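You operate a simulated robot arm through the tools that you are given. There is no shell and no other tool. Be economical: measure what you need, move in short steps, check, and stop when the job is done.

You are at the controls of a simulated two-armed robot. One attempt, no reset.

Task
Read the blue vial for nitrate: OK well if it shows 150 to 200, else RETEST. Then switch off.
Fine: the photometer is already zeroed; off is its knob at OFF.
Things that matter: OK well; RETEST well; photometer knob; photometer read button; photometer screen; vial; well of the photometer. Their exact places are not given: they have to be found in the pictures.

Only the result counts: the job must be done as asked and must still hold three seconds after the hand-in. Knocking over, shifting, dropping, spilling or breaking anything else fails it.

Robot
Two 7-joint arms with fingered hands on one trunk, on a base that drives. Base frame: it is fixed to the floor where the robot stands at the start and does not move with it; the origin is under the middle of the robot, x ahead of it, y to its left, z up; the surface under the hand at the start is at about z = 0.8. Readings come in m, rad, newtons and seconds.
The left shoulder is at the start at [0.042, 0.125, 1.176], the right one opposite. With the tool pointing down near the work surface each hand reaches from about 0.4 to 0.82 m from the robot's upright axis, wherever it stands, measured 20 degrees to its own side. Places, roughly: OK well [0.3, 0, 0.8]; RETEST well [0.3, -0.1, 0.8]; photometer knob [0.5, 0, 0.9]; photometer read button [0.4, 0, 0.8]; photometer screen [-1.6, 2.3, 0]; well of the photometer [0.5, 0.1, 0.8]. Payload 4 kg a hand.
Tool frame (each hand has its own): the origin (TCP) lies between the finger pads and is the grasp point; the fingertips stand 0.029 m ahead of it; z points along the fingers, y is the line along which they close. The gripper opens to 0.1 m. The gripper's body begins 0.034 m behind the TCP. The gripper is a hand of 5 fingers: y runs from the thumb to the fingers, the wrist lies at [-0.015, -0.105, -0.177] in the tool frame, and closing takes about 1.5 s.
Orientation is that of the tool frame in the base frame, as a unit quaternion [x, y, z, w]. With the fingers straight down and the wrist toward the robot, the tool's x, y and z point along [0, 1, 0], [1, 0, 0] and [0, 0, -1] of the base frame.

Tools
- The arms move only by the tool arm_command. It takes "left_moves", "right_moves" or both (then of equal length, played together; a hand with none holds still); each is a list of rows, each an object of numbers (a shift or turn left out is 0, a gripper value left out holds the last): "x", "y", "z": the shift along the tool's x, y, z in units of 20 mm (1.0 is 20 mm); "ax", "ay", "az": the turn, a rotation vector about the tool's x, y, z in units of 5 degrees (1.0 is 5 degrees); "claw": the opening, from 0 (shut) to 1 (fully open). In form: [{"x": .., "y": .., "z": .., "ax": .., "ay": .., "az": .., "claw": ..}, ...]. A call has 1 to 12 rows; each row shifts and turns the commanded pose from where the row before left it, along the tool's axes as they then stand. A call with a number of a shift or a turn outside -1 to 1 is refused whole. A row lasts 0.2 s, in which the tool goes at most 0.05 m and 0.15 rad; a call with a longer step from one row to the next is refused whole, and so is a gripper value outside its range. A pose out of reach is approached as far as the arm can. The call stops where the force on the tool passes 40 N (or 10 N more than at its start, if that is more) or the arm is blocked; 0.2 s more then pass. Each finger travels about 0.045 m/s and halts on what it meets, pressing with about 33 N; the grip force reading is that of the motor and also rises with nothing between the fingers. The clock runs only during rows and for 0.2 s after the last one: add rows that do not move to give the fingers time. The reply holds the time, the measured pose of the TCP, the force on the tool along the base axes, the opening and the grip force, in the units named above and with some noise, with the torque about the TCP (base axes, N m) and any sound that the robot's microphone picked up.
- Cameras (640 x 400 px; columns grow to the right, rows downward): "scene" is now at [0.1413, 0.0103, 1.3078]; the picture's right is [0.18, -0.98, 0.00], its down [-0.60, -0.11, -0.79] and it looks along [0.78, 0.14, -0.61] (base axes); focal length 214 px, centre (320, 200). "left" rides on the left gripper at [-0.066, -0.086, -0.121] in its tool frame; the picture's right is [-0.76, -0.31, 0.58], its down [0.59, -0.70, 0.40] and it looks along [0.28, 0.64, 0.71] (tool axes); focal length 247 px, centre (320, 200). "right" rides on the right gripper at [0.066, -0.086, -0.121] in its tool frame; the picture's right is [-0.76, 0.31, -0.58], its down [-0.59, -0.70, 0.40] and it looks along [-0.28, 0.64, 0.71] (tool axes); focal length 247 px, centre (320, 200).
- camera(camera): a new picture of that camera. The clock stands still meanwhile.
- raise_lower(by): slides the trunk up (or, below 0, down) by that many m; the arms and the scene camera ride with it, the base frame stays. It gives what a move gives, with no picture.
- steer(legs): drives the robot by 1 to 6 legs, each [ahead, turn to the left] in m and rad, along the robot's own axes; the way and the turn of a leg run together, so that a leg with both is an arc; at most 1.5 m and 3.142 rad a leg. The arms and the cameras ride along, it lands a little off, and it stops where it bumps. It gives what a move gives.
- hand_shape(shape, hand): the hand has 5 fingers and takes this shape, open, in about a second: jaw (thumb against the fingers, like two jaws); tri (thumb and two fingers); tip (a fingertip pinch); poke (one finger out to press); point (the index stretched); flat (the hand flat); cup (the hand cupped); fist (a fist). The gripper value then closes the fingers along that shape, each until it touches; the sizes above hold for jaw. It gives what a move gives, with no picture.
- turn_head(pan, tilt): turns the head with the scene camera to pan (to the left, within 1.396 rad either way) and tilt (down, from -0.506 to 1.204), counted from straight ahead of the robot. It gives what a move gives.
- measure_at(camera, pixels): for up to 12 pixels [column, row] of the newest picture of that camera ("zoom" is the newest enlarged one), the place [x, y, z] in the base frame of the surface seen there, good to about 0.002 m, but the place of the scene camera against the robot may be out by one fixed shift of up to 0.012 m in any direction. The clock stands still meanwhile.
- zoom(camera, box): a new picture of the part [left, top, right, bottom] of that camera's present view, enlarged. The clock stands still meanwhile.
- close_job(): hands the job in; it is judged then, once.

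Work in short steps. Measure before you move; look again where a grasp or a placing could have gone wrong, and mend it. You have 80 turns and 58 pictures in all, those below and enlarged ones among them. Open the grippers and draw the arms clear of the work before you hand the job in, unless the task says otherwise; then end with one line.

The tools are called after ">>>" by a JSON object that holds its "op" and its "data". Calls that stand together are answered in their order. arm_command: Moves the arms, as the interface text tells. Its arguments: {"type":"object","properties":{"left_moves":{"type":"array","items":{"type":"object","properties":{"x":{"type":"number"},"y":{"type":"number"},"z":{"type":"number"},"ax":{"type":"number"},"ay":{"type":"number"},"az":{"type":"number"},"claw":{"type":"number"}}}},"right_moves":{"type":"array","items":{"type":"object","properties":{"x":{"type":"number"},"y":{"type":"number"},"z":{"type":"number"},"ax":{"type":"number"},"ay":{"type":"number"},"az":{"type":"number"},"claw":{"type":"number"}}}}},"required":[]} The other tools are called the same way: raise_lower (by) slides the trunk up or down; hand_shape (shape, hand) gives the hand a shape; steer (legs) drives the base; turn_head (pan, tilt) turns the head that bears the scene camera; camera (camera) takes a picture; measure_at (camera, pixels) gives the place of the surface under pixels of a picture; zoom (camera, box) takes an enlarged picture of a part of a camera's view; close_job () hands the job in.

At the start:

```text
time: 0.0
left_eef_pos: [0.4584, 0.3045, 1.1421]
left_orientation: [0.707, 0.707, -0.001, -0.001]
left_force: [-0.4, 0.4, 0.4]
left_moment: [0.0, 0.04, -0.04]
left_finger_gap: 0.1
left_finger_force: 0.1
left_shape: jaw
right_eef_pos: [0.5178, -0.0602, 1.1796]
right_orientation: [0.707, 0.707, 0.0, 0.0]
right_force: [-0.3, 0.9, 0.1]
right_moment: [-0.01, 0.02, 0.03]
right_finger_gap: 0.1001
right_finger_force: 0.2
right_shape: jaw
trunk travel left (down, up): [-0.375, 0.372]
robot x, y, heading: [0.0008, -0.0013, -0.0]
head pan, tilt: [0.183, 0.658]
```

scene: 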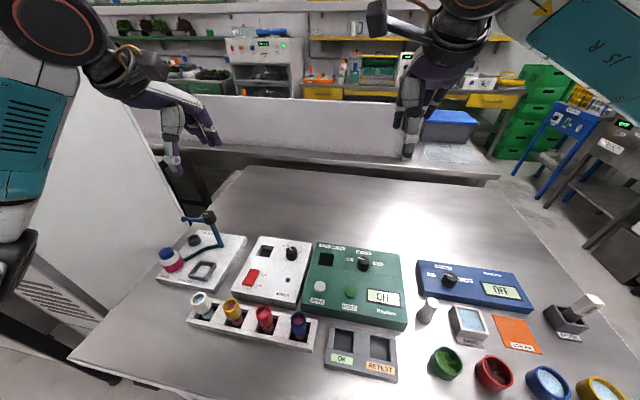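
right: 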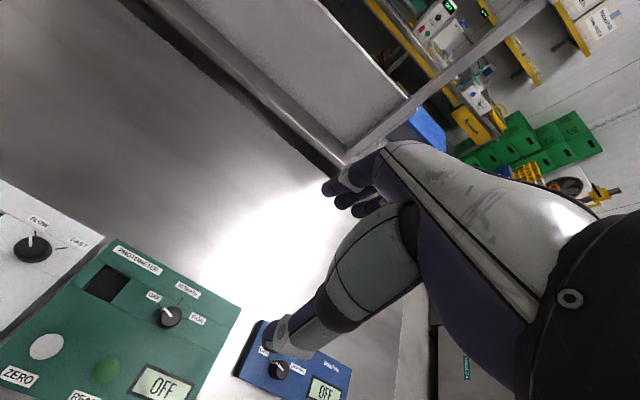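
left: 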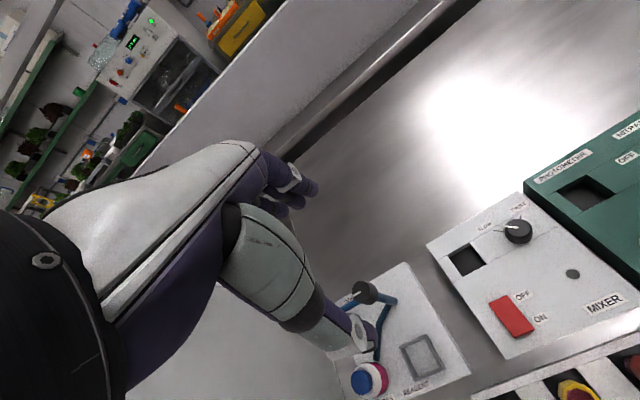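

The green photometer is at about (355,285) in the scene picture and the vial rack at (250,320). I zoom in on both to read the details.

>>> {"op": "zoom", "data": {"camera": "scene", "box": [290, 230, 420, 311]}}

>>> {"op": "zoom", "data": {"camera": "scene", "box": [180, 280, 420, 390]}}

```text
4.92 times, centred on (355, 270) of scene
```

zoom: 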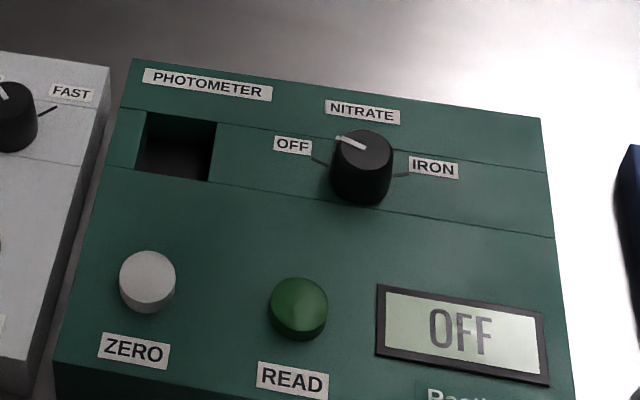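

```text
2.67 times, centred on (300, 335) of scene
```

zoom: 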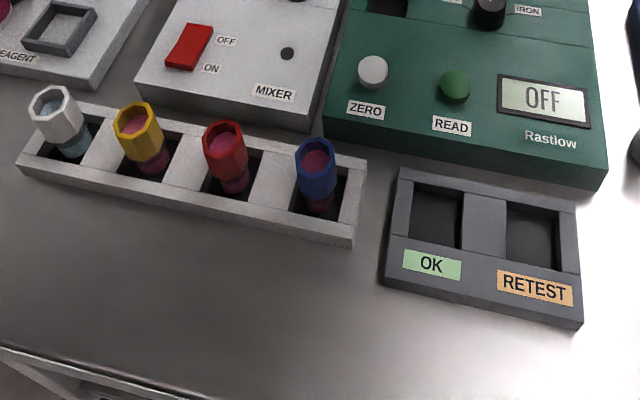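

The blue vial is the rightmost one in the rack, at (298,320). I measure it, the wells, the knob and the buttons.

>>> {"op": "measure_at", "data": {"camera": "zoom", "pixels": [[316, 160], [318, 183], [299, 151], [334, 151], [316, 140], [318, 205], [372, 68], [455, 82], [435, 220], [531, 238], [350, 240], [345, 190]]}}

>>> {"op": "measure_at", "data": {"camera": "scene", "pixels": [[319, 254], [333, 255], [326, 248], [325, 266], [364, 259], [364, 268], [350, 262], [374, 265], [324, 260], [340, 240], [398, 330], [308, 317]]}}

```text
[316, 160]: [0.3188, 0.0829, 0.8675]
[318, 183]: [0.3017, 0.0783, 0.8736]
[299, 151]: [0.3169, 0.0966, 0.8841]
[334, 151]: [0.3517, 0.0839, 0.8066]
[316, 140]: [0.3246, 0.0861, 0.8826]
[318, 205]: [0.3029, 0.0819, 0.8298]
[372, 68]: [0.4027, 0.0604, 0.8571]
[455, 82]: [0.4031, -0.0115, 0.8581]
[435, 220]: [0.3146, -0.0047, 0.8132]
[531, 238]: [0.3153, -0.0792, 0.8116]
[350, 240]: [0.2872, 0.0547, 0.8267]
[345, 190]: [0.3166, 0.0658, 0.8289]
```

```text
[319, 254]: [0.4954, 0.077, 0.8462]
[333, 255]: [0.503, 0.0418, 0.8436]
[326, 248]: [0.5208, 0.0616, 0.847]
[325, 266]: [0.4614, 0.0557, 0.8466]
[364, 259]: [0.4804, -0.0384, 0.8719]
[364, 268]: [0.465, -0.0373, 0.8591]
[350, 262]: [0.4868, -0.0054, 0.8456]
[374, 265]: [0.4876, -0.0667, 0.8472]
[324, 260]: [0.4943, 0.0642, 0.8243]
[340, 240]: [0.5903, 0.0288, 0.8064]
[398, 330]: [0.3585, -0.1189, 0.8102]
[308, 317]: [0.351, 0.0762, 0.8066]
```

The vial (about 0.313, 0.08) and the wells are too close for a downward reach, so I drive back about 0.2 m.

>>> {"op": "steer", "data": {"legs": [[-0.2, 0]]}}

>>> {"op": "turn_head", "data": {"pan": 0.1, "tilt": 0.75}}

>>> {"op": "camera", "data": {"camera": "scene"}}

>>> {"op": "camera", "data": {"camera": "left"}}

>>> {"op": "camera", "data": {"camera": "right"}}

```text
time: 1.6
left_eef_pos: [0.256, 0.3049, 1.1421]
left_orientation: [0.707, 0.708, 0.0, 0.0]
left_force: [-0.5, -0.2, 0.4]
left_moment: [-0.03, 0.0, 0.0]
left_finger_gap: 0.0998
left_finger_force: 0.1
left_shape: jaw
right_eef_pos: [0.3155, -0.0603, 1.1806]
right_orientation: [0.706, 0.708, 0.0, 0.0]
right_force: [-0.4, 0.1, 0.2]
right_moment: [-0.02, -0.03, -0.02]
right_finger_gap: 0.1
right_finger_force: 0.0
right_shape: jaw
trunk travel left (down, up): [-0.375, 0.372]
robot x, y, heading: [-0.2027, -0.0027, 0.001]
head pan, tilt: [0.183, 0.658]
```

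```text
time: 2.3
left_eef_pos: [0.258, 0.3042, 1.1415]
left_orientation: [0.706, 0.708, -0.001, 0.0]
left_force: [-0.7, 0.8, -0.6]
left_moment: [0.0, 0.02, 0.01]
left_finger_gap: 0.1
left_finger_force: 0.0
left_shape: jaw
right_eef_pos: [0.3163, -0.0586, 1.1808]
right_orientation: [0.707, 0.708, 0.0, 0.0]
right_force: [0.7, -0.1, -0.1]
right_moment: [0.01, -0.02, 0.01]
right_finger_gap: 0.0999
right_finger_force: 0.2
right_shape: jaw
trunk travel left (down, up): [-0.375, 0.372]
robot x, y, heading: [-0.2032, -0.0014, -0.001]
head pan, tilt: [0.099, 0.75]
```

```text
52 pictures are left
```

scene: 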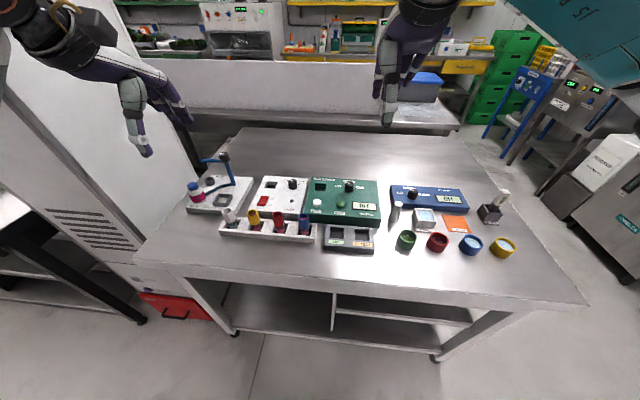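

```text
51 pictures are left
```

left: 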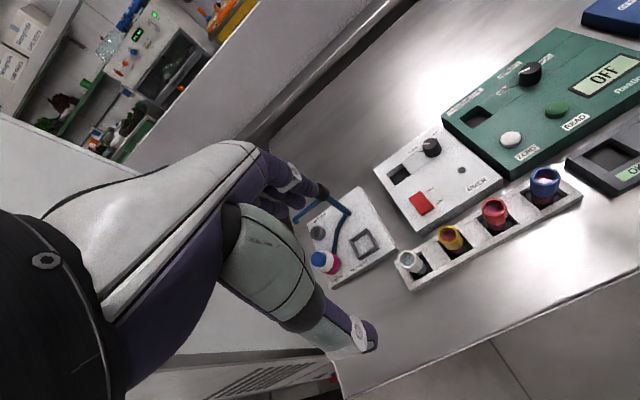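

```text
50 pictures are left
```

right: 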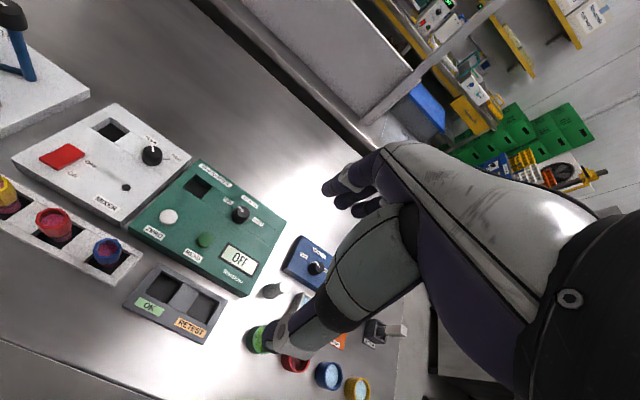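

All items are in view of the hand cameras, which need no calibration. I zoom the left one on the vial and photometer and the right one on the photometer, then measure.

>>> {"op": "zoom", "data": {"camera": "left", "box": [440, 30, 640, 230]}}

>>> {"op": "zoom", "data": {"camera": "right", "box": [80, 150, 300, 350]}}

>>> {"op": "measure_at", "data": {"camera": "left", "pixels": [[545, 174], [534, 178], [558, 178], [545, 168], [546, 190], [530, 70], [510, 140], [556, 108], [478, 115], [466, 117], [492, 117], [478, 108]]}}

>>> {"op": "measure_at", "data": {"camera": "right", "pixels": [[107, 244], [107, 257], [119, 250], [96, 250], [240, 211], [205, 239], [169, 216], [199, 186], [163, 287], [205, 306], [188, 188], [213, 185]]}}

```text
2.00 times, centred on (540, 130) of left
```

zoom: 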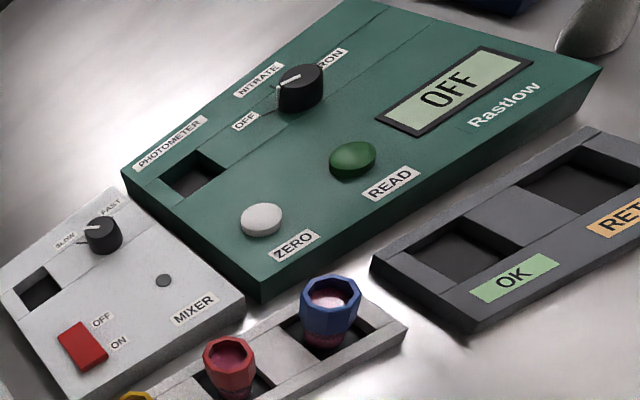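

```text
2.00 times, centred on (190, 250) of right
```

zoom: 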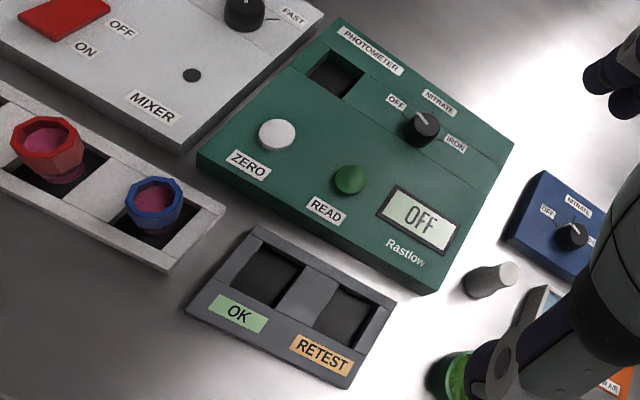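

```text
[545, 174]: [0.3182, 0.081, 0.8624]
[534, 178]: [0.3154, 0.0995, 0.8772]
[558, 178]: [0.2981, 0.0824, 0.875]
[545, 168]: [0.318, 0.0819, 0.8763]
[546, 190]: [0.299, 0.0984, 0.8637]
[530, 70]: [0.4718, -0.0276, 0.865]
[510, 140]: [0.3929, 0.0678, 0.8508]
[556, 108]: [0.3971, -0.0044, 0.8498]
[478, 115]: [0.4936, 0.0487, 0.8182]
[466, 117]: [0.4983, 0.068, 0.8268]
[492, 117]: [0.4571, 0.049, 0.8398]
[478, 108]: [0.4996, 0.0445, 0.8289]
```

```text
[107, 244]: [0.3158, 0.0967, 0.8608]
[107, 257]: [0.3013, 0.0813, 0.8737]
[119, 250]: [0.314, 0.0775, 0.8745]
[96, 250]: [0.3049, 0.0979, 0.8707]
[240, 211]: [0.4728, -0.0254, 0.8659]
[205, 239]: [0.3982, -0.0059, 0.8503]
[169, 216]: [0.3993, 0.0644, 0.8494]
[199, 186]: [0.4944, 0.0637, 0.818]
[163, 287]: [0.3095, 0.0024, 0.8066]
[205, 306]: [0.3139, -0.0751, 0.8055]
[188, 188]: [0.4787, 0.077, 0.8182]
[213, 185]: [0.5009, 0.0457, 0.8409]
```

I measure the edges of the photometer well, the knob, the vial rim and the OK wells more finely in the right zoom.

>>> {"op": "measure_at", "data": {"camera": "zoom", "pixels": [[335, 50], [308, 74], [345, 99], [368, 74], [415, 118], [427, 117], [430, 145], [409, 107], [135, 183], [178, 190], [163, 180], [140, 215]]}}

>>> {"op": "measure_at", "data": {"camera": "zoom", "pixels": [[261, 243], [306, 263], [275, 312], [232, 290], [337, 281], [378, 299], [350, 350], [310, 328], [390, 102], [455, 143], [125, 200], [150, 215]]}}

```text
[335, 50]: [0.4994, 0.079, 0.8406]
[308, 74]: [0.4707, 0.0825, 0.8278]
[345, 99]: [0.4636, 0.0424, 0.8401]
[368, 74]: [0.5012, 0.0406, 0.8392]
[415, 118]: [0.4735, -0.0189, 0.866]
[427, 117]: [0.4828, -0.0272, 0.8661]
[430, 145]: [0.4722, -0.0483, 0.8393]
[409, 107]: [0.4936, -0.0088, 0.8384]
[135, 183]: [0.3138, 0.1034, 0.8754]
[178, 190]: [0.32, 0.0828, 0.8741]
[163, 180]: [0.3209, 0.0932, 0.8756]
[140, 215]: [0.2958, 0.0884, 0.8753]
```

```text
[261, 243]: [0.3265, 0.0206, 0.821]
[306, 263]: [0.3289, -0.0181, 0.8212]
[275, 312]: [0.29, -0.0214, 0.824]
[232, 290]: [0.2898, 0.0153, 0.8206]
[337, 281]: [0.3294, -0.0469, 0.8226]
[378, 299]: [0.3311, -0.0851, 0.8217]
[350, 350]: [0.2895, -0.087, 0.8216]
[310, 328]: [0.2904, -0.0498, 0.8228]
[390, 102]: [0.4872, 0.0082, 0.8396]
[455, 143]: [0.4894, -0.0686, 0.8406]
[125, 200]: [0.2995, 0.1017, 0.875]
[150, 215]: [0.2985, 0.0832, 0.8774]
```

Measured so far: photometer well centre is about (0.482, 0.060), with the surface at 0.840. The knob is near (0.474, -0.028) with its top at 0.866, the READ button is at (0.398, -0.006, 0.850), and the OK and RETEST wells are at (0.309, -0.001) and (0.310, -0.067). I bring the right hand over the knob, still high.

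>>> {"op": "arm_command", "data": {"right_moves": [{"y": 0.7, "z": 0.8}, {"y": 0.7, "z": 0.8}, {"y": 0.7, "z": 0.8}, {"y": 0.7, "z": 0.8}, {"y": 0.7, "z": 0.8}, {"y": 0.7, "z": 0.8}, {"y": 0.7, "z": 0.8, "x": 0.3}, {"y": 0.7, "z": 0.8, "x": 0.3}, {"y": 0.7, "z": 0.8, "x": 0.3}, {"y": 0.6, "z": 0.8, "x": 0.3}, {"y": 0.6, "z": 0.8, "x": 0.3}, {}]}}

>>> {"op": "camera", "data": {"camera": "right"}}

>>> {"op": "camera", "data": {"camera": "left"}}

```text
time: 4.9
left_eef_pos: [0.2563, 0.3051, 1.1431]
left_orientation: [0.706, 0.708, 0.0, -0.001]
left_force: [-1.1, -0.1, -0.1]
left_moment: [-0.01, -0.01, 0.01]
left_finger_gap: 0.0997
left_finger_force: 0.1
left_shape: jaw
right_eef_pos: [0.4653, -0.0298, 1.0043]
right_orientation: [0.707, 0.708, 0.0, 0.0]
right_force: [0.3, 0.2, 0.1]
right_moment: [0.01, -0.01, 0.02]
right_finger_gap: 0.0995
right_finger_force: 0.0
right_shape: jaw
trunk travel left (down, up): [-0.375, 0.372]
robot x, y, heading: [-0.2027, -0.0019, 0.004]
head pan, tilt: [0.099, 0.75]
```

```text
47 pictures are left
```

right: 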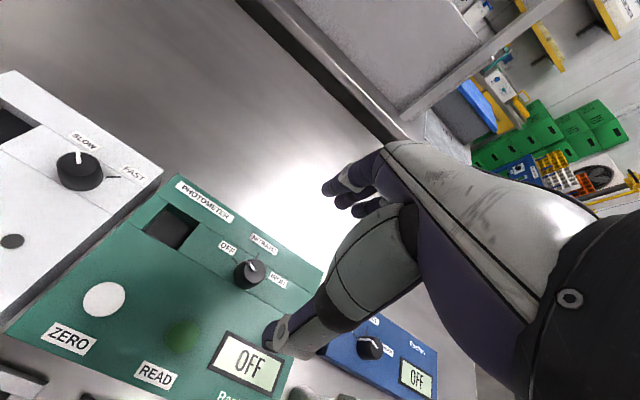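

```text
46 pictures are left
```

left: 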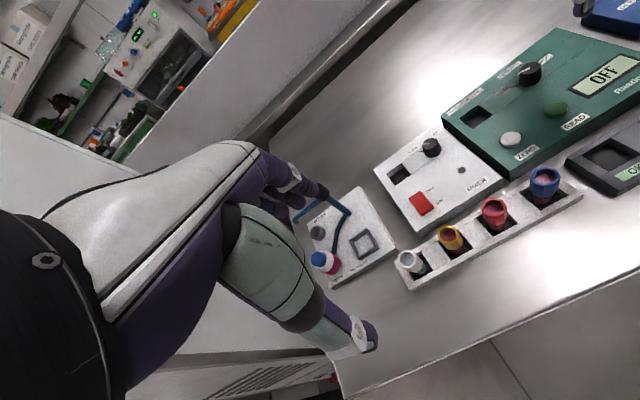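

I zoom in on the knob at (250,272) to get its centre and pointer angle.

>>> {"op": "zoom", "data": {"camera": "right", "box": [200, 220, 300, 300]}}

>>> {"op": "measure_at", "data": {"camera": "zoom", "pixels": [[340, 310], [360, 300], [300, 290], [310, 320], [380, 330], [385, 300], [360, 272], [325, 285], [250, 225], [240, 200], [440, 330], [400, 280]]}}

```text
5.00 times, centred on (250, 260) of right
```

zoom: 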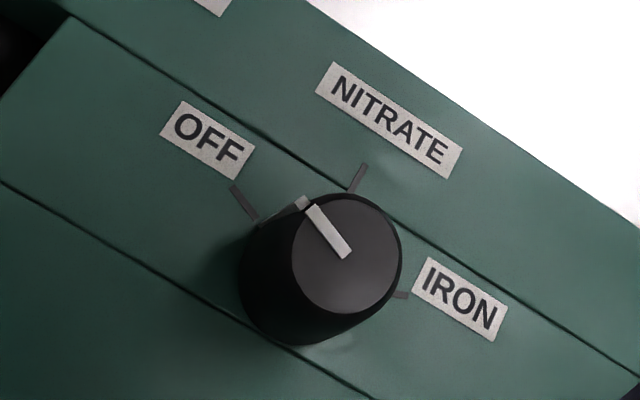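

```text
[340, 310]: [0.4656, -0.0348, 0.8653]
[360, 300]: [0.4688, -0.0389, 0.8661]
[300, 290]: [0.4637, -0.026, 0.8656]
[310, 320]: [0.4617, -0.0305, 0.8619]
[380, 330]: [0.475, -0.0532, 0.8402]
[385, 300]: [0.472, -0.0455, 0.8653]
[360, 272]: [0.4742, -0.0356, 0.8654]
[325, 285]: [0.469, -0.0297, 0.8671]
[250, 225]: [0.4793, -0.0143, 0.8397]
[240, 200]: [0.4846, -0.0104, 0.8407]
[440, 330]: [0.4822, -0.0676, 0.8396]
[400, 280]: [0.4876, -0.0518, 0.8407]
```

The knob centre is about (0.476, -0.031) with a radius near 12 mm, and OFF to NITRATE is about 65–70° clockwise. I pre-rotate the hand by -35°, centre it, narrow the fingers and go part way down.

>>> {"op": "arm_command", "data": {"right_moves": [{"y": 0.5, "x": -0.05, "claw": 0.6}, {"az": -1}, {"az": -1}, {"az": -1}, {"az": -1}, {"az": -1}, {"az": -1}, {"az": -1}, {"z": 1}, {"z": 1}, {"z": 1}, {"z": 0.5}]}}

>>> {"op": "camera", "data": {"camera": "right"}}

>>> {"op": "zoom", "data": {"camera": "left", "box": [440, 0, 640, 150]}}

```text
time: 7.5
left_eef_pos: [0.2579, 0.3037, 1.1414]
left_orientation: [0.706, 0.708, 0.001, -0.001]
left_force: [0.9, 0.5, -0.1]
left_moment: [0.01, 0.01, -0.01]
left_finger_gap: 0.0995
left_finger_force: 0.0
left_shape: jaw
right_eef_pos: [0.4755, -0.0303, 0.9339]
right_orientation: [0.462, 0.887, -0.001, -0.001]
right_force: [-0.1, -0.2, 0.6]
right_moment: [0.01, -0.02, 0.04]
right_finger_gap: 0.0603
right_finger_force: 0.0
right_shape: jaw
trunk travel left (down, up): [-0.375, 0.372]
robot x, y, heading: [-0.1978, 0.0008, 0.001]
head pan, tilt: [0.099, 0.75]
```

```text
44 pictures are left
```

right: 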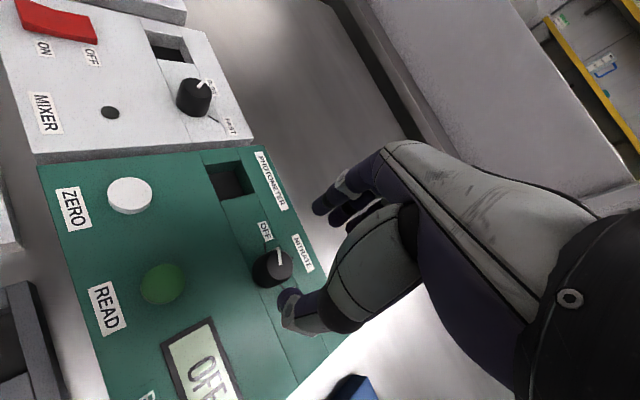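

```text
2.67 times, centred on (540, 75) of left
```

zoom: 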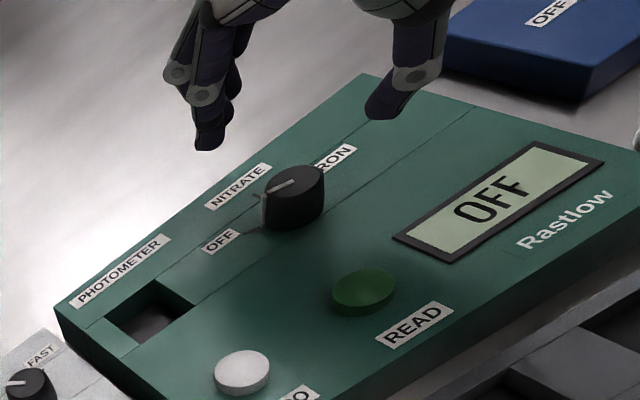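

The hand straddles the knob with clear space around it. I go down to about 0.875 and close.

>>> {"op": "arm_command", "data": {"right_moves": [{"z": 1}, {"z": 1}, {"z": 0.9}, {}, {"claw": 0}, {}, {}, {}, {}, {}]}}

>>> {"op": "camera", "data": {"camera": "right"}}

>>> {"op": "zoom", "data": {"camera": "left", "box": [440, 0, 640, 150]}}

```text
time: 9.7
left_eef_pos: [0.2567, 0.3047, 1.1423]
left_orientation: [0.707, 0.707, -0.001, 0.0]
left_force: [0.8, 0.8, 0.6]
left_moment: [0.01, 0.04, 0.03]
left_finger_gap: 0.0998
left_finger_force: 0.0
left_shape: jaw
right_eef_pos: [0.4762, -0.0317, 0.8763]
right_orientation: [0.462, 0.887, 0.0, 0.0]
right_force: [-3.0, -2.7, -0.3]
right_moment: [-0.04, 0.04, -0.02]
right_finger_gap: 0.0205
right_finger_force: 33.0
right_shape: jaw
trunk travel left (down, up): [-0.375, 0.372]
robot x, y, heading: [-0.2022, -0.002, 0.004]
head pan, tilt: [0.099, 0.75]
```

```text
42 pictures are left
```

right: 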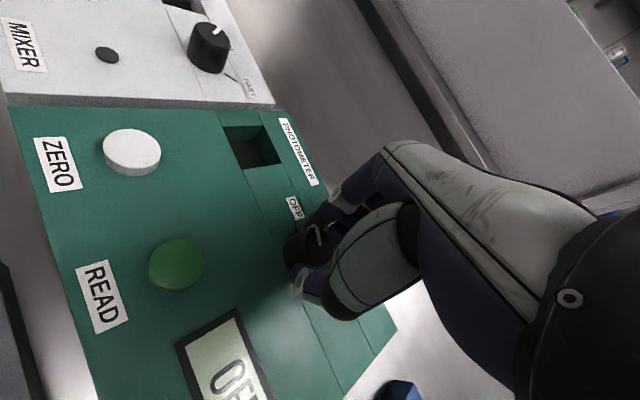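

```text
2.67 times, centred on (540, 75) of left
```

zoom: 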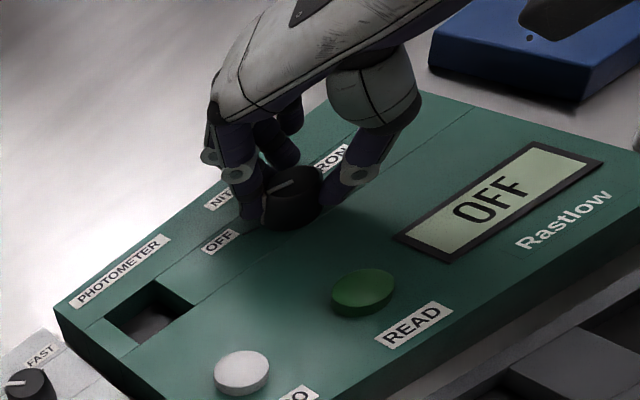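

The knob is held (gap 20.5 mm, small forces). I turn clockwise 65° about the tool axis.

>>> {"op": "arm_command", "data": {"right_moves": [{"az": 1}, {"az": 1}, {"az": 1}, {"az": 1}, {"az": 1}, {"az": 1}, {"az": 1}, {"az": 1}, {"az": 1}, {"az": 1}, {"az": 1}, {"az": 1}]}}

>>> {"op": "zoom", "data": {"camera": "left", "box": [440, 0, 640, 150]}}

>>> {"op": "camera", "data": {"camera": "right"}}

```text
time: 12.3
left_eef_pos: [0.2578, 0.3042, 1.1435]
left_orientation: [0.707, 0.707, 0.0, -0.001]
left_force: [0.0, -0.2, -0.2]
left_moment: [0.02, 0.0, 0.02]
left_finger_gap: 0.0997
left_finger_force: 0.2
left_shape: jaw
right_eef_pos: [0.475, -0.0301, 0.8762]
right_orientation: [0.844, 0.536, 0.0, 0.0]
right_force: [-3.8, -3.0, -5.9]
right_moment: [-0.07, -0.02, 0.01]
right_finger_gap: 0.0199
right_finger_force: 33.4
right_shape: jaw
trunk travel left (down, up): [-0.375, 0.372]
robot x, y, heading: [-0.2009, -0.0001, 0.001]
head pan, tilt: [0.099, 0.75]
```

```text
2.67 times, centred on (540, 75) of left
```

zoom: 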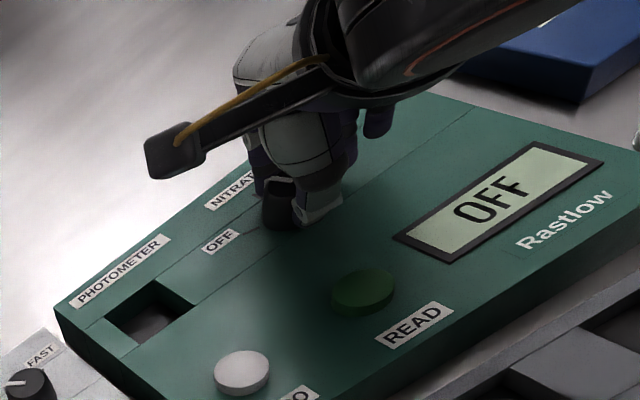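

```text
39 pictures are left
```

right: 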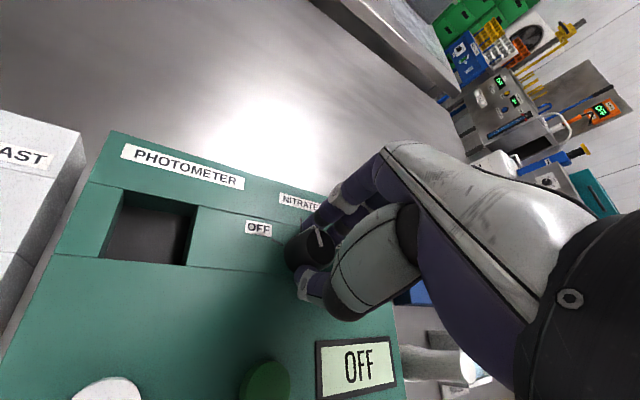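

The knob turned with the hand, but the screen still shows OFF. I look closely at the pointer against the NITRATE tick.

>>> {"op": "zoom", "data": {"camera": "right", "box": [230, 180, 390, 300]}}

```text
3.33 times, centred on (310, 240) of right
```

zoom: 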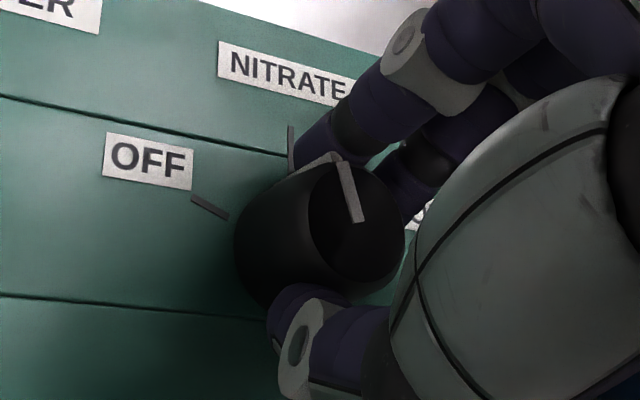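

The pointer is still short of the tick by about 10–15°. I turn 10° more.

>>> {"op": "arm_command", "data": {"right_moves": [{"az": 1}, {"az": 1}, {}]}}

>>> {"op": "zoom", "data": {"camera": "right", "box": [230, 180, 430, 400]}}

```text
time: 13.1
left_eef_pos: [0.2575, 0.304, 1.143]
left_orientation: [0.706, 0.708, 0.0, 0.0]
left_force: [0.0, -0.3, -0.2]
left_moment: [-0.02, -0.02, 0.0]
left_finger_gap: 0.0997
left_finger_force: 0.0
left_shape: jaw
right_eef_pos: [0.4768, -0.0307, 0.8764]
right_orientation: [0.887, 0.461, 0.0, -0.001]
right_force: [-5.4, -3.2, -6.6]
right_moment: [-0.13, -0.01, 0.0]
right_finger_gap: 0.0199
right_finger_force: 32.8
right_shape: jaw
trunk travel left (down, up): [-0.375, 0.372]
robot x, y, heading: [-0.2015, -0.002, 0.0]
head pan, tilt: [0.099, 0.75]
```

```text
1.82 times, centred on (330, 290) of right
```

zoom: 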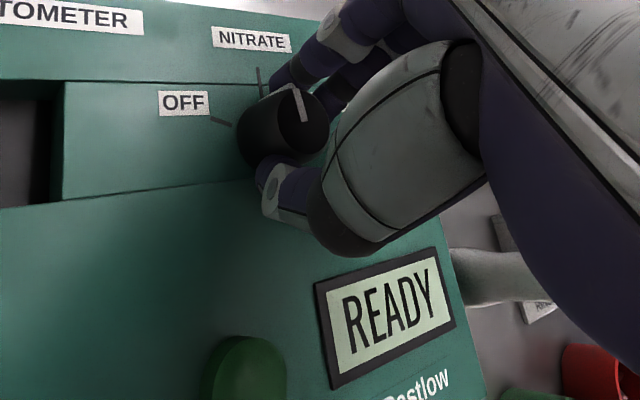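

The screen now reads READY. I open, rise and check the pointer.

>>> {"op": "arm_command", "data": {"right_moves": [{"claw": 0.6}, {}, {}, {}, {}, {"z": -1}, {"z": -1}, {"z": -1}, {"z": -1}, {"z": -1}, {}]}}

>>> {"op": "zoom", "data": {"camera": "right", "box": [160, 180, 340, 400]}}

```text
time: 15.5
left_eef_pos: [0.2581, 0.3059, 1.1415]
left_orientation: [0.707, 0.708, -0.001, 0.0]
left_force: [0.0, -0.5, 0.6]
left_moment: [0.04, 0.0, 0.02]
left_finger_gap: 0.1
left_finger_force: 0.0
left_shape: jaw
right_eef_pos: [0.4774, -0.0304, 0.9771]
right_orientation: [0.887, 0.461, 0.0, 0.0]
right_force: [0.1, 0.2, 0.0]
right_moment: [0.0, -0.04, 0.0]
right_finger_gap: 0.0598
right_finger_force: 0.0
right_shape: jaw
trunk travel left (down, up): [-0.375, 0.372]
robot x, y, heading: [-0.201, -0.0004, 0.0]
head pan, tilt: [0.099, 0.75]
```

```text
1.82 times, centred on (250, 290) of right
```

zoom: 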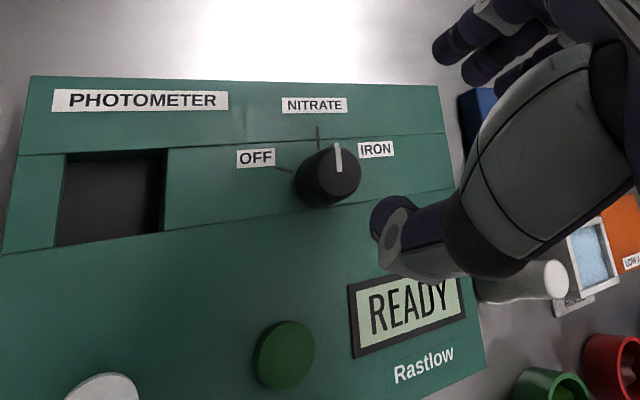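

The pointer is on NITRATE and the screen says READY. I rise, rotate the right hand back and move it away to the right.

>>> {"op": "arm_command", "data": {"right_moves": [{"z": -1}, {"z": -1}, {"z": -1}, {"z": -1}, {"z": -1}, {"az": -1}, {"az": -1}, {"az": -1}, {"az": -1}, {"az": -1}, {"az": -1}, {"az": -1}]}}

>>> {"op": "arm_command", "data": {"right_moves": [{"x": -1}, {"x": -1}, {"x": -1}, {"x": -1}, {"x": -1}, {"x": -1}, {"x": -1}, {"x": -1}, {"x": -1}, {"x": -1}, {"x": -1}, {"x": -1}]}}

>>> {"op": "arm_command", "data": {"left_moves": [{"x": -0.95, "y": 0.2, "z": 0.7}, {"x": -0.95, "y": 0.2, "z": 0.7}, {"x": -0.95, "y": 0.2, "z": 0.7}, {"x": -0.95, "y": 0.2, "z": 0.7}, {"x": -0.95, "y": 0.2, "z": 0.7}, {"x": -0.95, "y": 0.2, "z": 0.7}, {"x": -0.95, "y": 0.2, "z": 0.7}, {"x": -0.95, "y": 0.2, "z": 0.7}, {"x": -0.95, "y": 0.2, "z": 0.7}, {"x": -0.95, "y": 0.2, "z": 0.7}, {"x": -1, "y": 0.5, "z": 0.5, "claw": 0.7}, {}]}}

>>> {"op": "camera", "data": {"camera": "left"}}

>>> {"op": "camera", "data": {"camera": "scene"}}

```text
time: 18.1
left_eef_pos: [0.2574, 0.305, 1.1424]
left_orientation: [0.707, 0.707, -0.001, 0.0]
left_force: [0.3, 0.7, 0.5]
left_moment: [0.04, 0.0, 0.0]
left_finger_gap: 0.1003
left_finger_force: 0.0
left_shape: jaw
right_eef_pos: [0.4763, -0.0308, 1.075]
right_orientation: [0.706, 0.708, -0.001, -0.001]
right_force: [0.4, -0.5, 0.7]
right_moment: [-0.01, -0.02, -0.04]
right_finger_gap: 0.06
right_finger_force: 0.0
right_shape: jaw
trunk travel left (down, up): [-0.375, 0.372]
robot x, y, heading: [-0.2043, -0.0008, 0.001]
head pan, tilt: [0.099, 0.75]
```

```text
time: 20.7
left_eef_pos: [0.2584, 0.305, 1.1426]
left_orientation: [0.707, 0.707, -0.001, -0.001]
left_force: [0.0, -0.2, 0.1]
left_moment: [0.02, 0.02, -0.02]
left_finger_gap: 0.0999
left_finger_force: 0.0
left_shape: jaw
right_eef_pos: [0.4766, -0.2715, 1.0744]
right_orientation: [0.706, 0.708, 0.0, 0.0]
right_force: [0.4, 0.6, 0.7]
right_moment: [0.01, 0.02, 0.01]
right_finger_gap: 0.0599
right_finger_force: 0.0
right_shape: jaw
trunk travel left (down, up): [-0.375, 0.372]
robot x, y, heading: [-0.197, -0.0005, -0.0]
head pan, tilt: [0.099, 0.75]
```

```text
time: 23.3
left_eef_pos: [0.3084, 0.0951, 0.9925]
left_orientation: [0.707, 0.707, -0.001, 0.0]
left_force: [-1.3, -1.2, -0.2]
left_moment: [0.01, -0.01, 0.01]
left_finger_gap: 0.0706
left_finger_force: 0.0
left_shape: jaw
right_eef_pos: [0.4764, -0.27, 1.0765]
right_orientation: [0.706, 0.708, 0.0, 0.0]
right_force: [-0.3, 0.7, 1.0]
right_moment: [0.0, 0.0, -0.01]
right_finger_gap: 0.0598
right_finger_force: 0.1
right_shape: jaw
trunk travel left (down, up): [-0.375, 0.372]
robot x, y, heading: [-0.199, -0.0021, -0.002]
head pan, tilt: [0.099, 0.75]
```

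```text
35 pictures are left
```

left: 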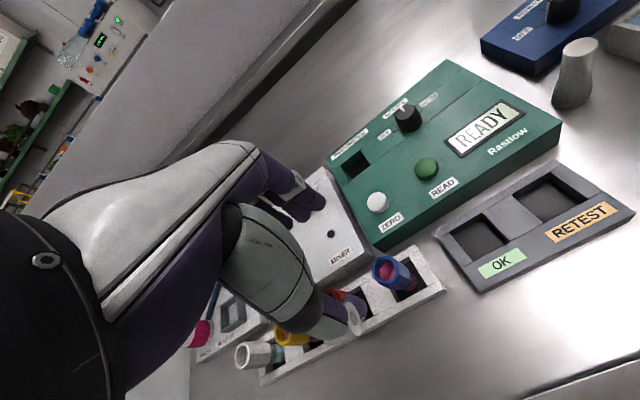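

```text
34 pictures are left
```

scene: 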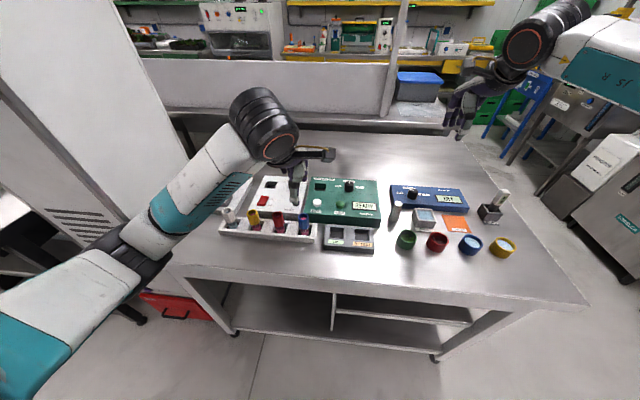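

The left hand is above the rack. I measure the blue vial's rim at (390,270) more precisely.

>>> {"op": "zoom", "data": {"camera": "left", "box": [330, 230, 450, 320]}}

>>> {"op": "measure_at", "data": {"camera": "left", "pixels": [[376, 262], [383, 257], [392, 259], [397, 268], [395, 281], [379, 280], [373, 271], [390, 283], [356, 295], [440, 285], [410, 270], [385, 268]]}}

```text
4.44 times, centred on (390, 275) of left
```

zoom: 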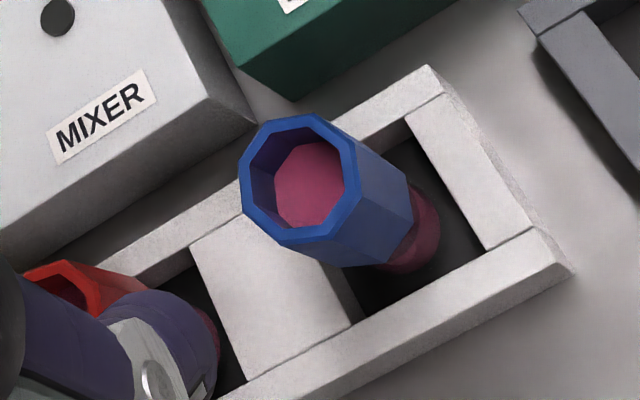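

```text
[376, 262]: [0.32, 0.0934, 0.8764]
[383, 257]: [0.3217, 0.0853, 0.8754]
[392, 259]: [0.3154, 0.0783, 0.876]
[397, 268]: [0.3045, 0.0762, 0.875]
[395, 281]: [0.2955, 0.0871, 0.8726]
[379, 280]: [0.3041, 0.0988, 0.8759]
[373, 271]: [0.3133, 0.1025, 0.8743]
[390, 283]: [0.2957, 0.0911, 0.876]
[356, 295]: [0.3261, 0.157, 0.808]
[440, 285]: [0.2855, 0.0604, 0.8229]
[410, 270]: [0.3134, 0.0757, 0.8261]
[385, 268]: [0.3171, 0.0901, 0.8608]
```

The rim centre is about (0.309, 0.089), with the top at 0.876 and the liquid at 0.861. I rotate the hand 30° so the spare fingers stay clear of the red vial, centre it and go part way down.

>>> {"op": "arm_command", "data": {"left_moves": [{"x": -0.28, "claw": 0.6}, {"az": 1}, {"az": 1}, {"az": 1}, {"az": 1}, {"az": 1}, {"az": 1}, {"z": 1}, {"z": 1}, {"z": 0.5}, {}]}}

>>> {"op": "camera", "data": {"camera": "left"}}

>>> {"op": "zoom", "data": {"camera": "scene", "box": [220, 150, 380, 260]}}

```text
time: 25.7
left_eef_pos: [0.3077, 0.0875, 0.9416]
left_orientation: [0.865, 0.502, 0.0, 0.0]
left_force: [0.2, -0.1, -0.7]
left_moment: [0.0, -0.01, 0.01]
left_finger_gap: 0.0606
left_finger_force: 0.1
left_shape: jaw
right_eef_pos: [0.4766, -0.2708, 1.0768]
right_orientation: [0.707, 0.707, 0.0, 0.0]
right_force: [-0.5, 0.3, -0.3]
right_moment: [0.0, 0.01, 0.01]
right_finger_gap: 0.0598
right_finger_force: 0.1
right_shape: jaw
trunk travel left (down, up): [-0.375, 0.372]
robot x, y, heading: [-0.2035, 0.0002, 0.003]
head pan, tilt: [0.099, 0.75]
```

```text
32 pictures are left
```

left: 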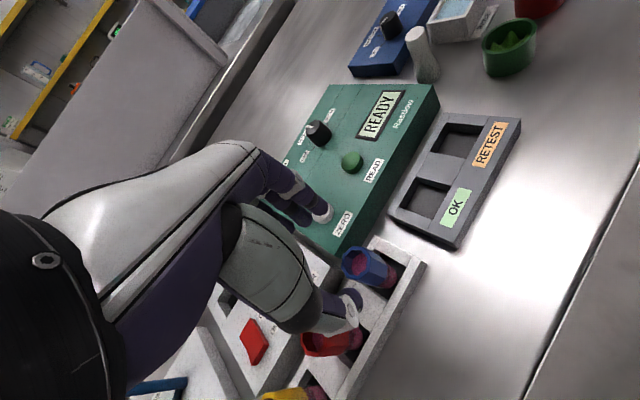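

```text
3.64 times, centred on (300, 205) of scene
```

zoom: 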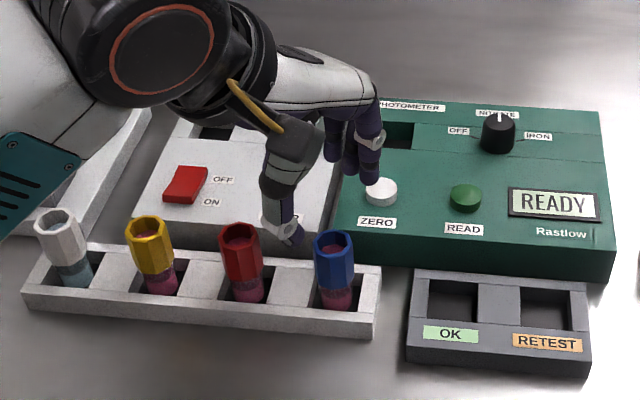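

I check the front edge of the photometer and mixer against the reach of the spare fingers before going down.

>>> {"op": "measure_at", "data": {"camera": "left", "pixels": [[337, 253], [365, 228], [330, 262], [320, 213], [305, 217], [290, 225], [345, 250], [373, 255], [358, 312], [310, 180]]}}

>>> {"op": "zoom", "data": {"camera": "left", "box": [250, 170, 450, 370]}}

```text
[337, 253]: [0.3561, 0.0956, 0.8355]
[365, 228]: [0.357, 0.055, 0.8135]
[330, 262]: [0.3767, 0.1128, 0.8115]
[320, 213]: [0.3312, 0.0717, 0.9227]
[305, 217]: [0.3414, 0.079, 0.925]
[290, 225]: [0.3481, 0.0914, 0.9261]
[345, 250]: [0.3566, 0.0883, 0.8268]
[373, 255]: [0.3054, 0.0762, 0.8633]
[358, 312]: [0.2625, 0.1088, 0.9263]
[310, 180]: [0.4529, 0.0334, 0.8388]
```

```text
2.00 times, centred on (350, 270) of left
```

zoom: 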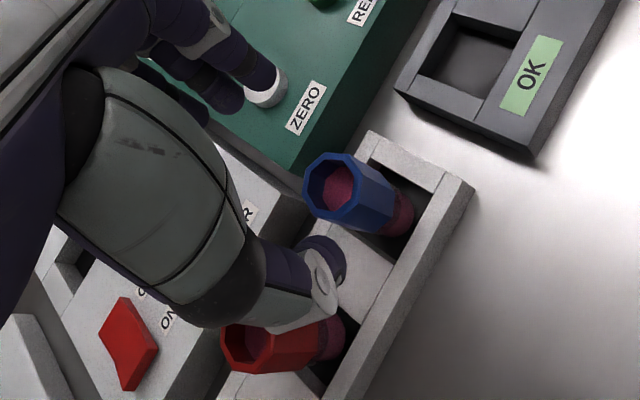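

The photometer edge is at x=0.357 and the ring finger at about x=0.348, so I narrow the opening to 0.045 and then go down to about 0.867.

>>> {"op": "arm_command", "data": {"left_moves": [{"claw": 0.45}, {}, {"z": 0.8}, {"z": 0.8}, {"z": 0.8}, {"z": 0.7}, {"z": 0.6}, {}]}}

>>> {"op": "camera", "data": {"camera": "left"}}

>>> {"op": "zoom", "data": {"camera": "scene", "box": [220, 150, 380, 260]}}

```text
time: 27.5
left_eef_pos: [0.3076, 0.0894, 0.8686]
left_orientation: [0.866, 0.501, 0.0, 0.0]
left_force: [-0.3, 0.1, 0.5]
left_moment: [-0.01, -0.01, 0.03]
left_finger_gap: 0.0451
left_finger_force: 0.1
left_shape: jaw
right_eef_pos: [0.476, -0.2701, 1.0763]
right_orientation: [0.707, 0.707, 0.0, 0.0]
right_force: [-0.6, 0.3, -0.4]
right_moment: [0.04, -0.01, 0.03]
right_finger_gap: 0.0601
right_finger_force: 0.2
right_shape: jaw
trunk travel left (down, up): [-0.375, 0.372]
robot x, y, heading: [-0.1975, 0.001, 0.003]
head pan, tilt: [0.099, 0.75]
```

```text
29 pictures are left
```

left: 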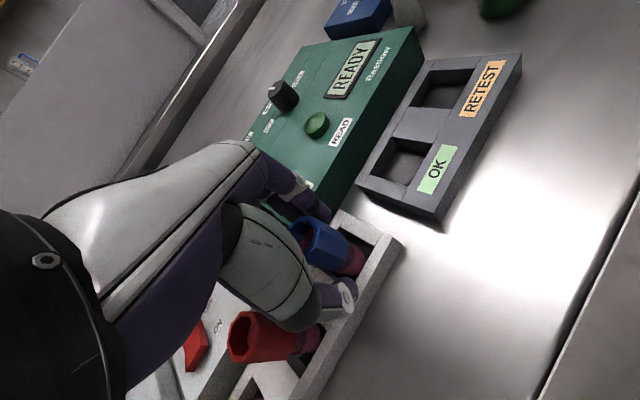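

```text
3.64 times, centred on (300, 205) of scene
```

zoom: 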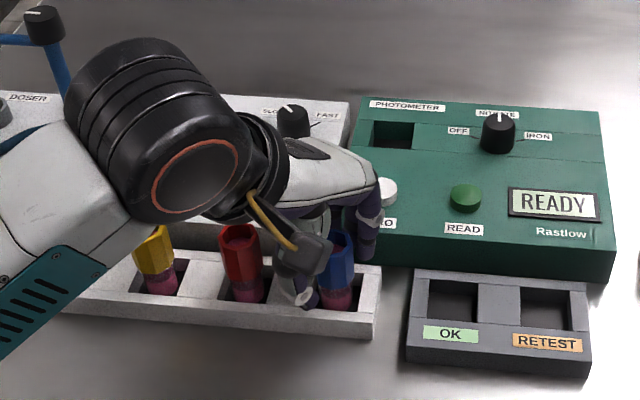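

The thumb is on the near side and the fingers on the far side of the blue vial, clear of the red one. I close.

>>> {"op": "arm_command", "data": {"left_moves": [{"claw": 0}, {}, {}, {}, {}, {}, {}]}}

>>> {"op": "zoom", "data": {"camera": "left", "box": [220, 170, 420, 370]}}

```text
time: 29.1
left_eef_pos: [0.3082, 0.0884, 0.8672]
left_orientation: [0.866, 0.501, 0.001, 0.0]
left_force: [-1.0, 0.4, 0.1]
left_moment: [0.02, 0.02, -0.02]
left_finger_gap: 0.0203
left_finger_force: 33.1
left_shape: jaw
right_eef_pos: [0.4765, -0.27, 1.0761]
right_orientation: [0.707, 0.707, 0.0, 0.0]
right_force: [-0.5, -0.1, 0.0]
right_moment: [0.02, -0.02, -0.02]
right_finger_gap: 0.0596
right_finger_force: 0.1
right_shape: jaw
trunk travel left (down, up): [-0.375, 0.372]
robot x, y, heading: [-0.2017, 0.0015, 0.005]
head pan, tilt: [0.099, 0.75]
```

```text
2.00 times, centred on (320, 270) of left
```

zoom: 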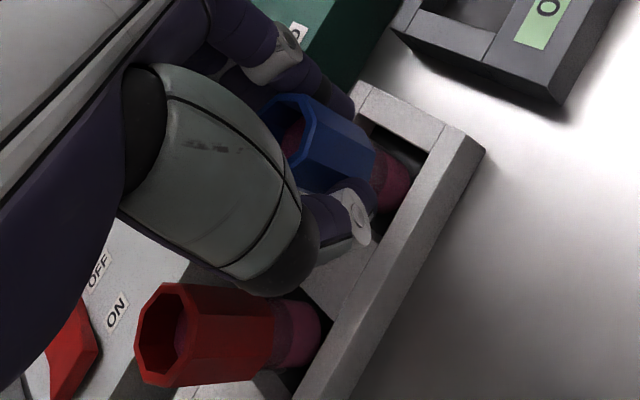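

Gripped. I lift straight up about 80 mm in gentle steps.

>>> {"op": "arm_command", "data": {"left_moves": [{"z": -0.3}, {"z": -0.5}, {"z": -0.6}, {"z": -0.6}, {"z": -0.6}, {"z": -0.6}, {"z": -0.5}, {"z": -0.3}, {}]}}

>>> {"op": "camera", "data": {"camera": "left"}}

>>> {"op": "zoom", "data": {"camera": "scene", "box": [220, 150, 380, 260]}}

```text
time: 31.1
left_eef_pos: [0.3064, 0.0888, 0.9474]
left_orientation: [0.866, 0.501, -0.001, 0.001]
left_force: [-0.4, -0.1, -0.3]
left_moment: [-0.01, 0.01, 0.02]
left_finger_gap: 0.0206
left_finger_force: 32.6
left_shape: jaw
right_eef_pos: [0.4761, -0.2697, 1.0773]
right_orientation: [0.706, 0.708, 0.0, 0.001]
right_force: [0.5, 0.3, -1.0]
right_moment: [0.01, 0.01, 0.0]
right_finger_gap: 0.0599
right_finger_force: 0.1
right_shape: jaw
trunk travel left (down, up): [-0.375, 0.372]
robot x, y, heading: [-0.203, -0.0008, 0.004]
head pan, tilt: [0.099, 0.75]
```

```text
26 pictures are left
```

left: 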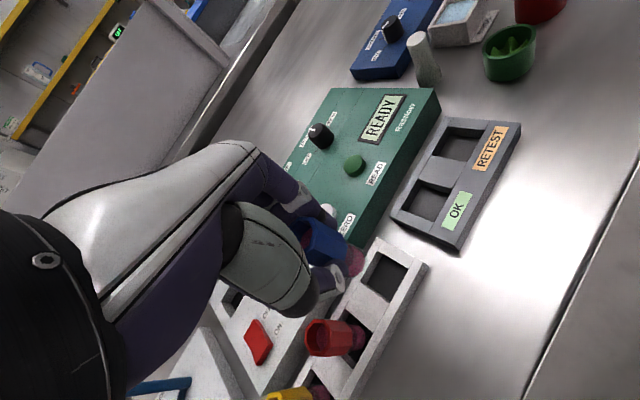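

```text
3.64 times, centred on (300, 205) of scene
```

zoom: 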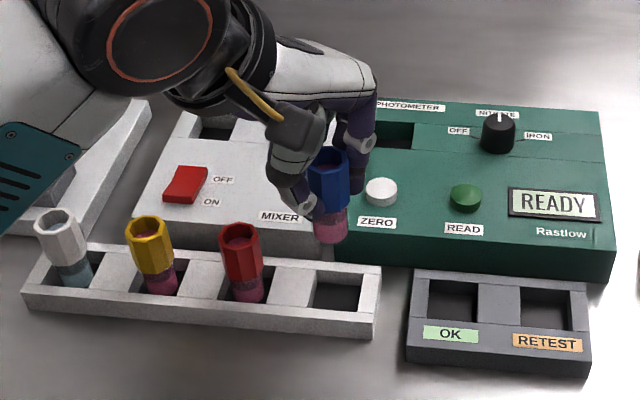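

The blue vial is upright and clear of the rack. I carry it over the photometer well (0.482, 0.060).

>>> {"op": "arm_command", "data": {"left_moves": [{"x": 0.14, "y": 0.38}, {"x": 0.28, "y": 0.75}, {"x": 0.29, "y": 0.75}, {"x": 0.29, "y": 0.76}, {"x": 0.29, "y": 0.76}, {"x": 0.29, "y": 0.76}, {"x": 0.29, "y": 0.76}, {"x": 0.29, "y": 0.76}, {"x": 0.29, "y": 0.76}, {"x": 0.29, "y": 0.76}, {"x": 0.28, "y": 0.75}, {"x": 0.1, "y": 0.35}]}}

>>> {"op": "camera", "data": {"camera": "left"}}

>>> {"op": "zoom", "data": {"camera": "scene", "box": [260, 120, 390, 220]}}

```text
time: 33.7
left_eef_pos: [0.4825, 0.0605, 0.9481]
left_orientation: [0.865, 0.501, 0.0, 0.0]
left_force: [-0.7, 0.9, -0.3]
left_moment: [-0.02, 0.0, 0.03]
left_finger_gap: 0.0204
left_finger_force: 33.3
left_shape: jaw
right_eef_pos: [0.4769, -0.27, 1.0756]
right_orientation: [0.707, 0.707, -0.001, 0.0]
right_force: [-0.7, -0.8, 0.0]
right_moment: [-0.01, 0.0, 0.0]
right_finger_gap: 0.0596
right_finger_force: 0.1
right_shape: jaw
trunk travel left (down, up): [-0.375, 0.372]
robot x, y, heading: [-0.2013, -0.0014, -0.0]
head pan, tilt: [0.099, 0.75]
```

```text
24 pictures are left
```

left: 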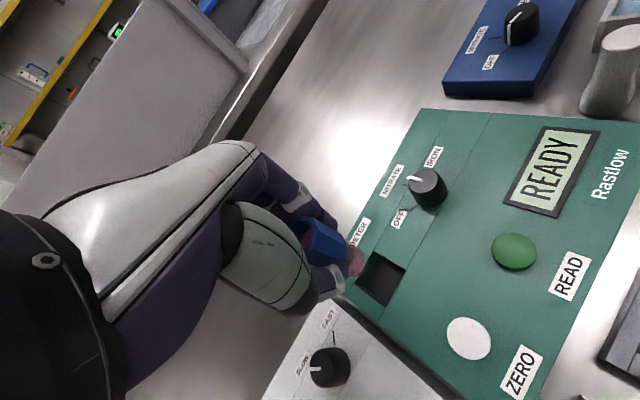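

```text
4.00 times, centred on (325, 170) of scene
```

zoom: 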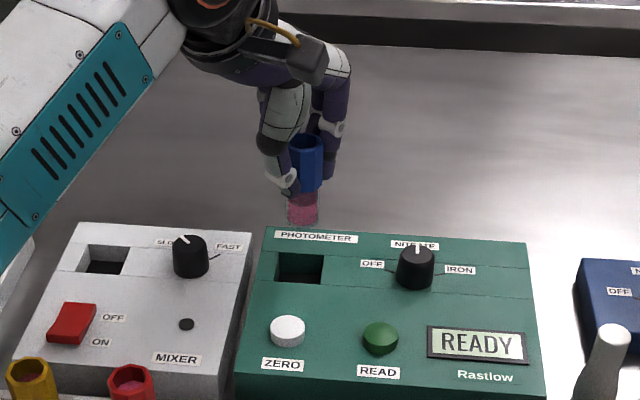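

I measure the vial against the well in the same scene picture to check alignment.

>>> {"op": "measure_at", "data": {"camera": "zoom", "pixels": [[303, 207], [303, 216], [290, 207], [316, 207], [305, 170], [278, 251], [325, 253], [274, 284], [324, 286], [305, 140], [300, 288], [327, 270]]}}

>>> {"op": "measure_at", "data": {"camera": "left", "pixels": [[355, 262], [322, 240], [373, 249], [409, 266], [354, 286], [388, 307], [362, 262], [354, 250], [354, 274], [330, 225], [310, 240], [381, 280]]}}

```text
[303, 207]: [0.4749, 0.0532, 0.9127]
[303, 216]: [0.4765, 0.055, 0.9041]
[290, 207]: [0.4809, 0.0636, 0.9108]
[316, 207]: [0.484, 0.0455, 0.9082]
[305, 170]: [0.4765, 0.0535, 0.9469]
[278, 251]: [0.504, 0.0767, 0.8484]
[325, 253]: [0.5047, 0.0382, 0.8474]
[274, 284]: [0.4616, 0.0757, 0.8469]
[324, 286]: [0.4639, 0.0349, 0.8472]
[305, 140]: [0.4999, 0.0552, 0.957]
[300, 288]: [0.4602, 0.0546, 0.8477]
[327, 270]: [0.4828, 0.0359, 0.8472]
```

```text
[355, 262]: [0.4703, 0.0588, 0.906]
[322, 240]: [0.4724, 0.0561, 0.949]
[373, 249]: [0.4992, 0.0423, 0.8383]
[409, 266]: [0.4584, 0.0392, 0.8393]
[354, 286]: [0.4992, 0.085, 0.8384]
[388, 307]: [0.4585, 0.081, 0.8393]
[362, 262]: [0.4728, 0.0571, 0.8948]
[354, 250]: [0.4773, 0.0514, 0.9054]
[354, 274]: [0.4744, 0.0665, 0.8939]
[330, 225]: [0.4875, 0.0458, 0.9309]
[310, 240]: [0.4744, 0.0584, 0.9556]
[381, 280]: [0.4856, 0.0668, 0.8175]
```

The vial lines up with the well to within 2–3 mm. I nudge it and go down to just above the floor of the well.

>>> {"op": "arm_command", "data": {"left_moves": [{"x": 0.06, "y": -0.09}, {"z": 0.4}, {"z": 0.5}, {"z": 0.5}, {"z": 0.5}, {"z": 0.5}, {"z": 0.4}, {"z": 0.3}, {"z": 0.2}, {}]}}

>>> {"op": "zoom", "data": {"camera": "scene", "box": [260, 120, 390, 220]}}

```text
time: 35.9
left_eef_pos: [0.4819, 0.0628, 0.883]
left_orientation: [0.866, 0.5, 0.0, -0.001]
left_force: [0.3, 0.2, 0.5]
left_moment: [-0.02, 0.0, 0.02]
left_finger_gap: 0.02
left_finger_force: 33.0
left_shape: jaw
right_eef_pos: [0.4757, -0.2711, 1.0763]
right_orientation: [0.707, 0.707, -0.001, 0.0]
right_force: [-0.2, -0.1, 0.2]
right_moment: [0.02, 0.0, -0.03]
right_finger_gap: 0.06
right_finger_force: 0.1
right_shape: jaw
trunk travel left (down, up): [-0.375, 0.372]
robot x, y, heading: [-0.2025, 0.0018, 0.001]
head pan, tilt: [0.099, 0.75]
```

```text
4.00 times, centred on (325, 170) of scene
```

zoom: 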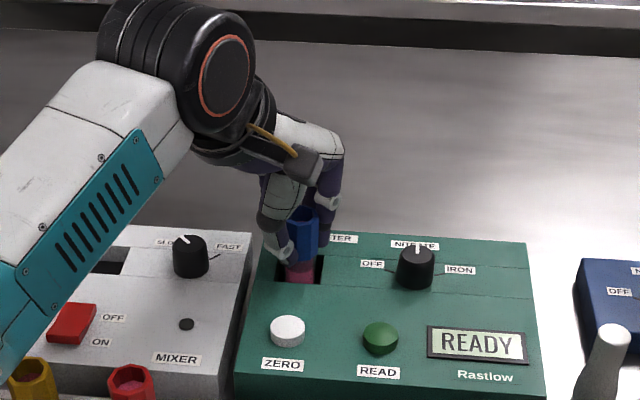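

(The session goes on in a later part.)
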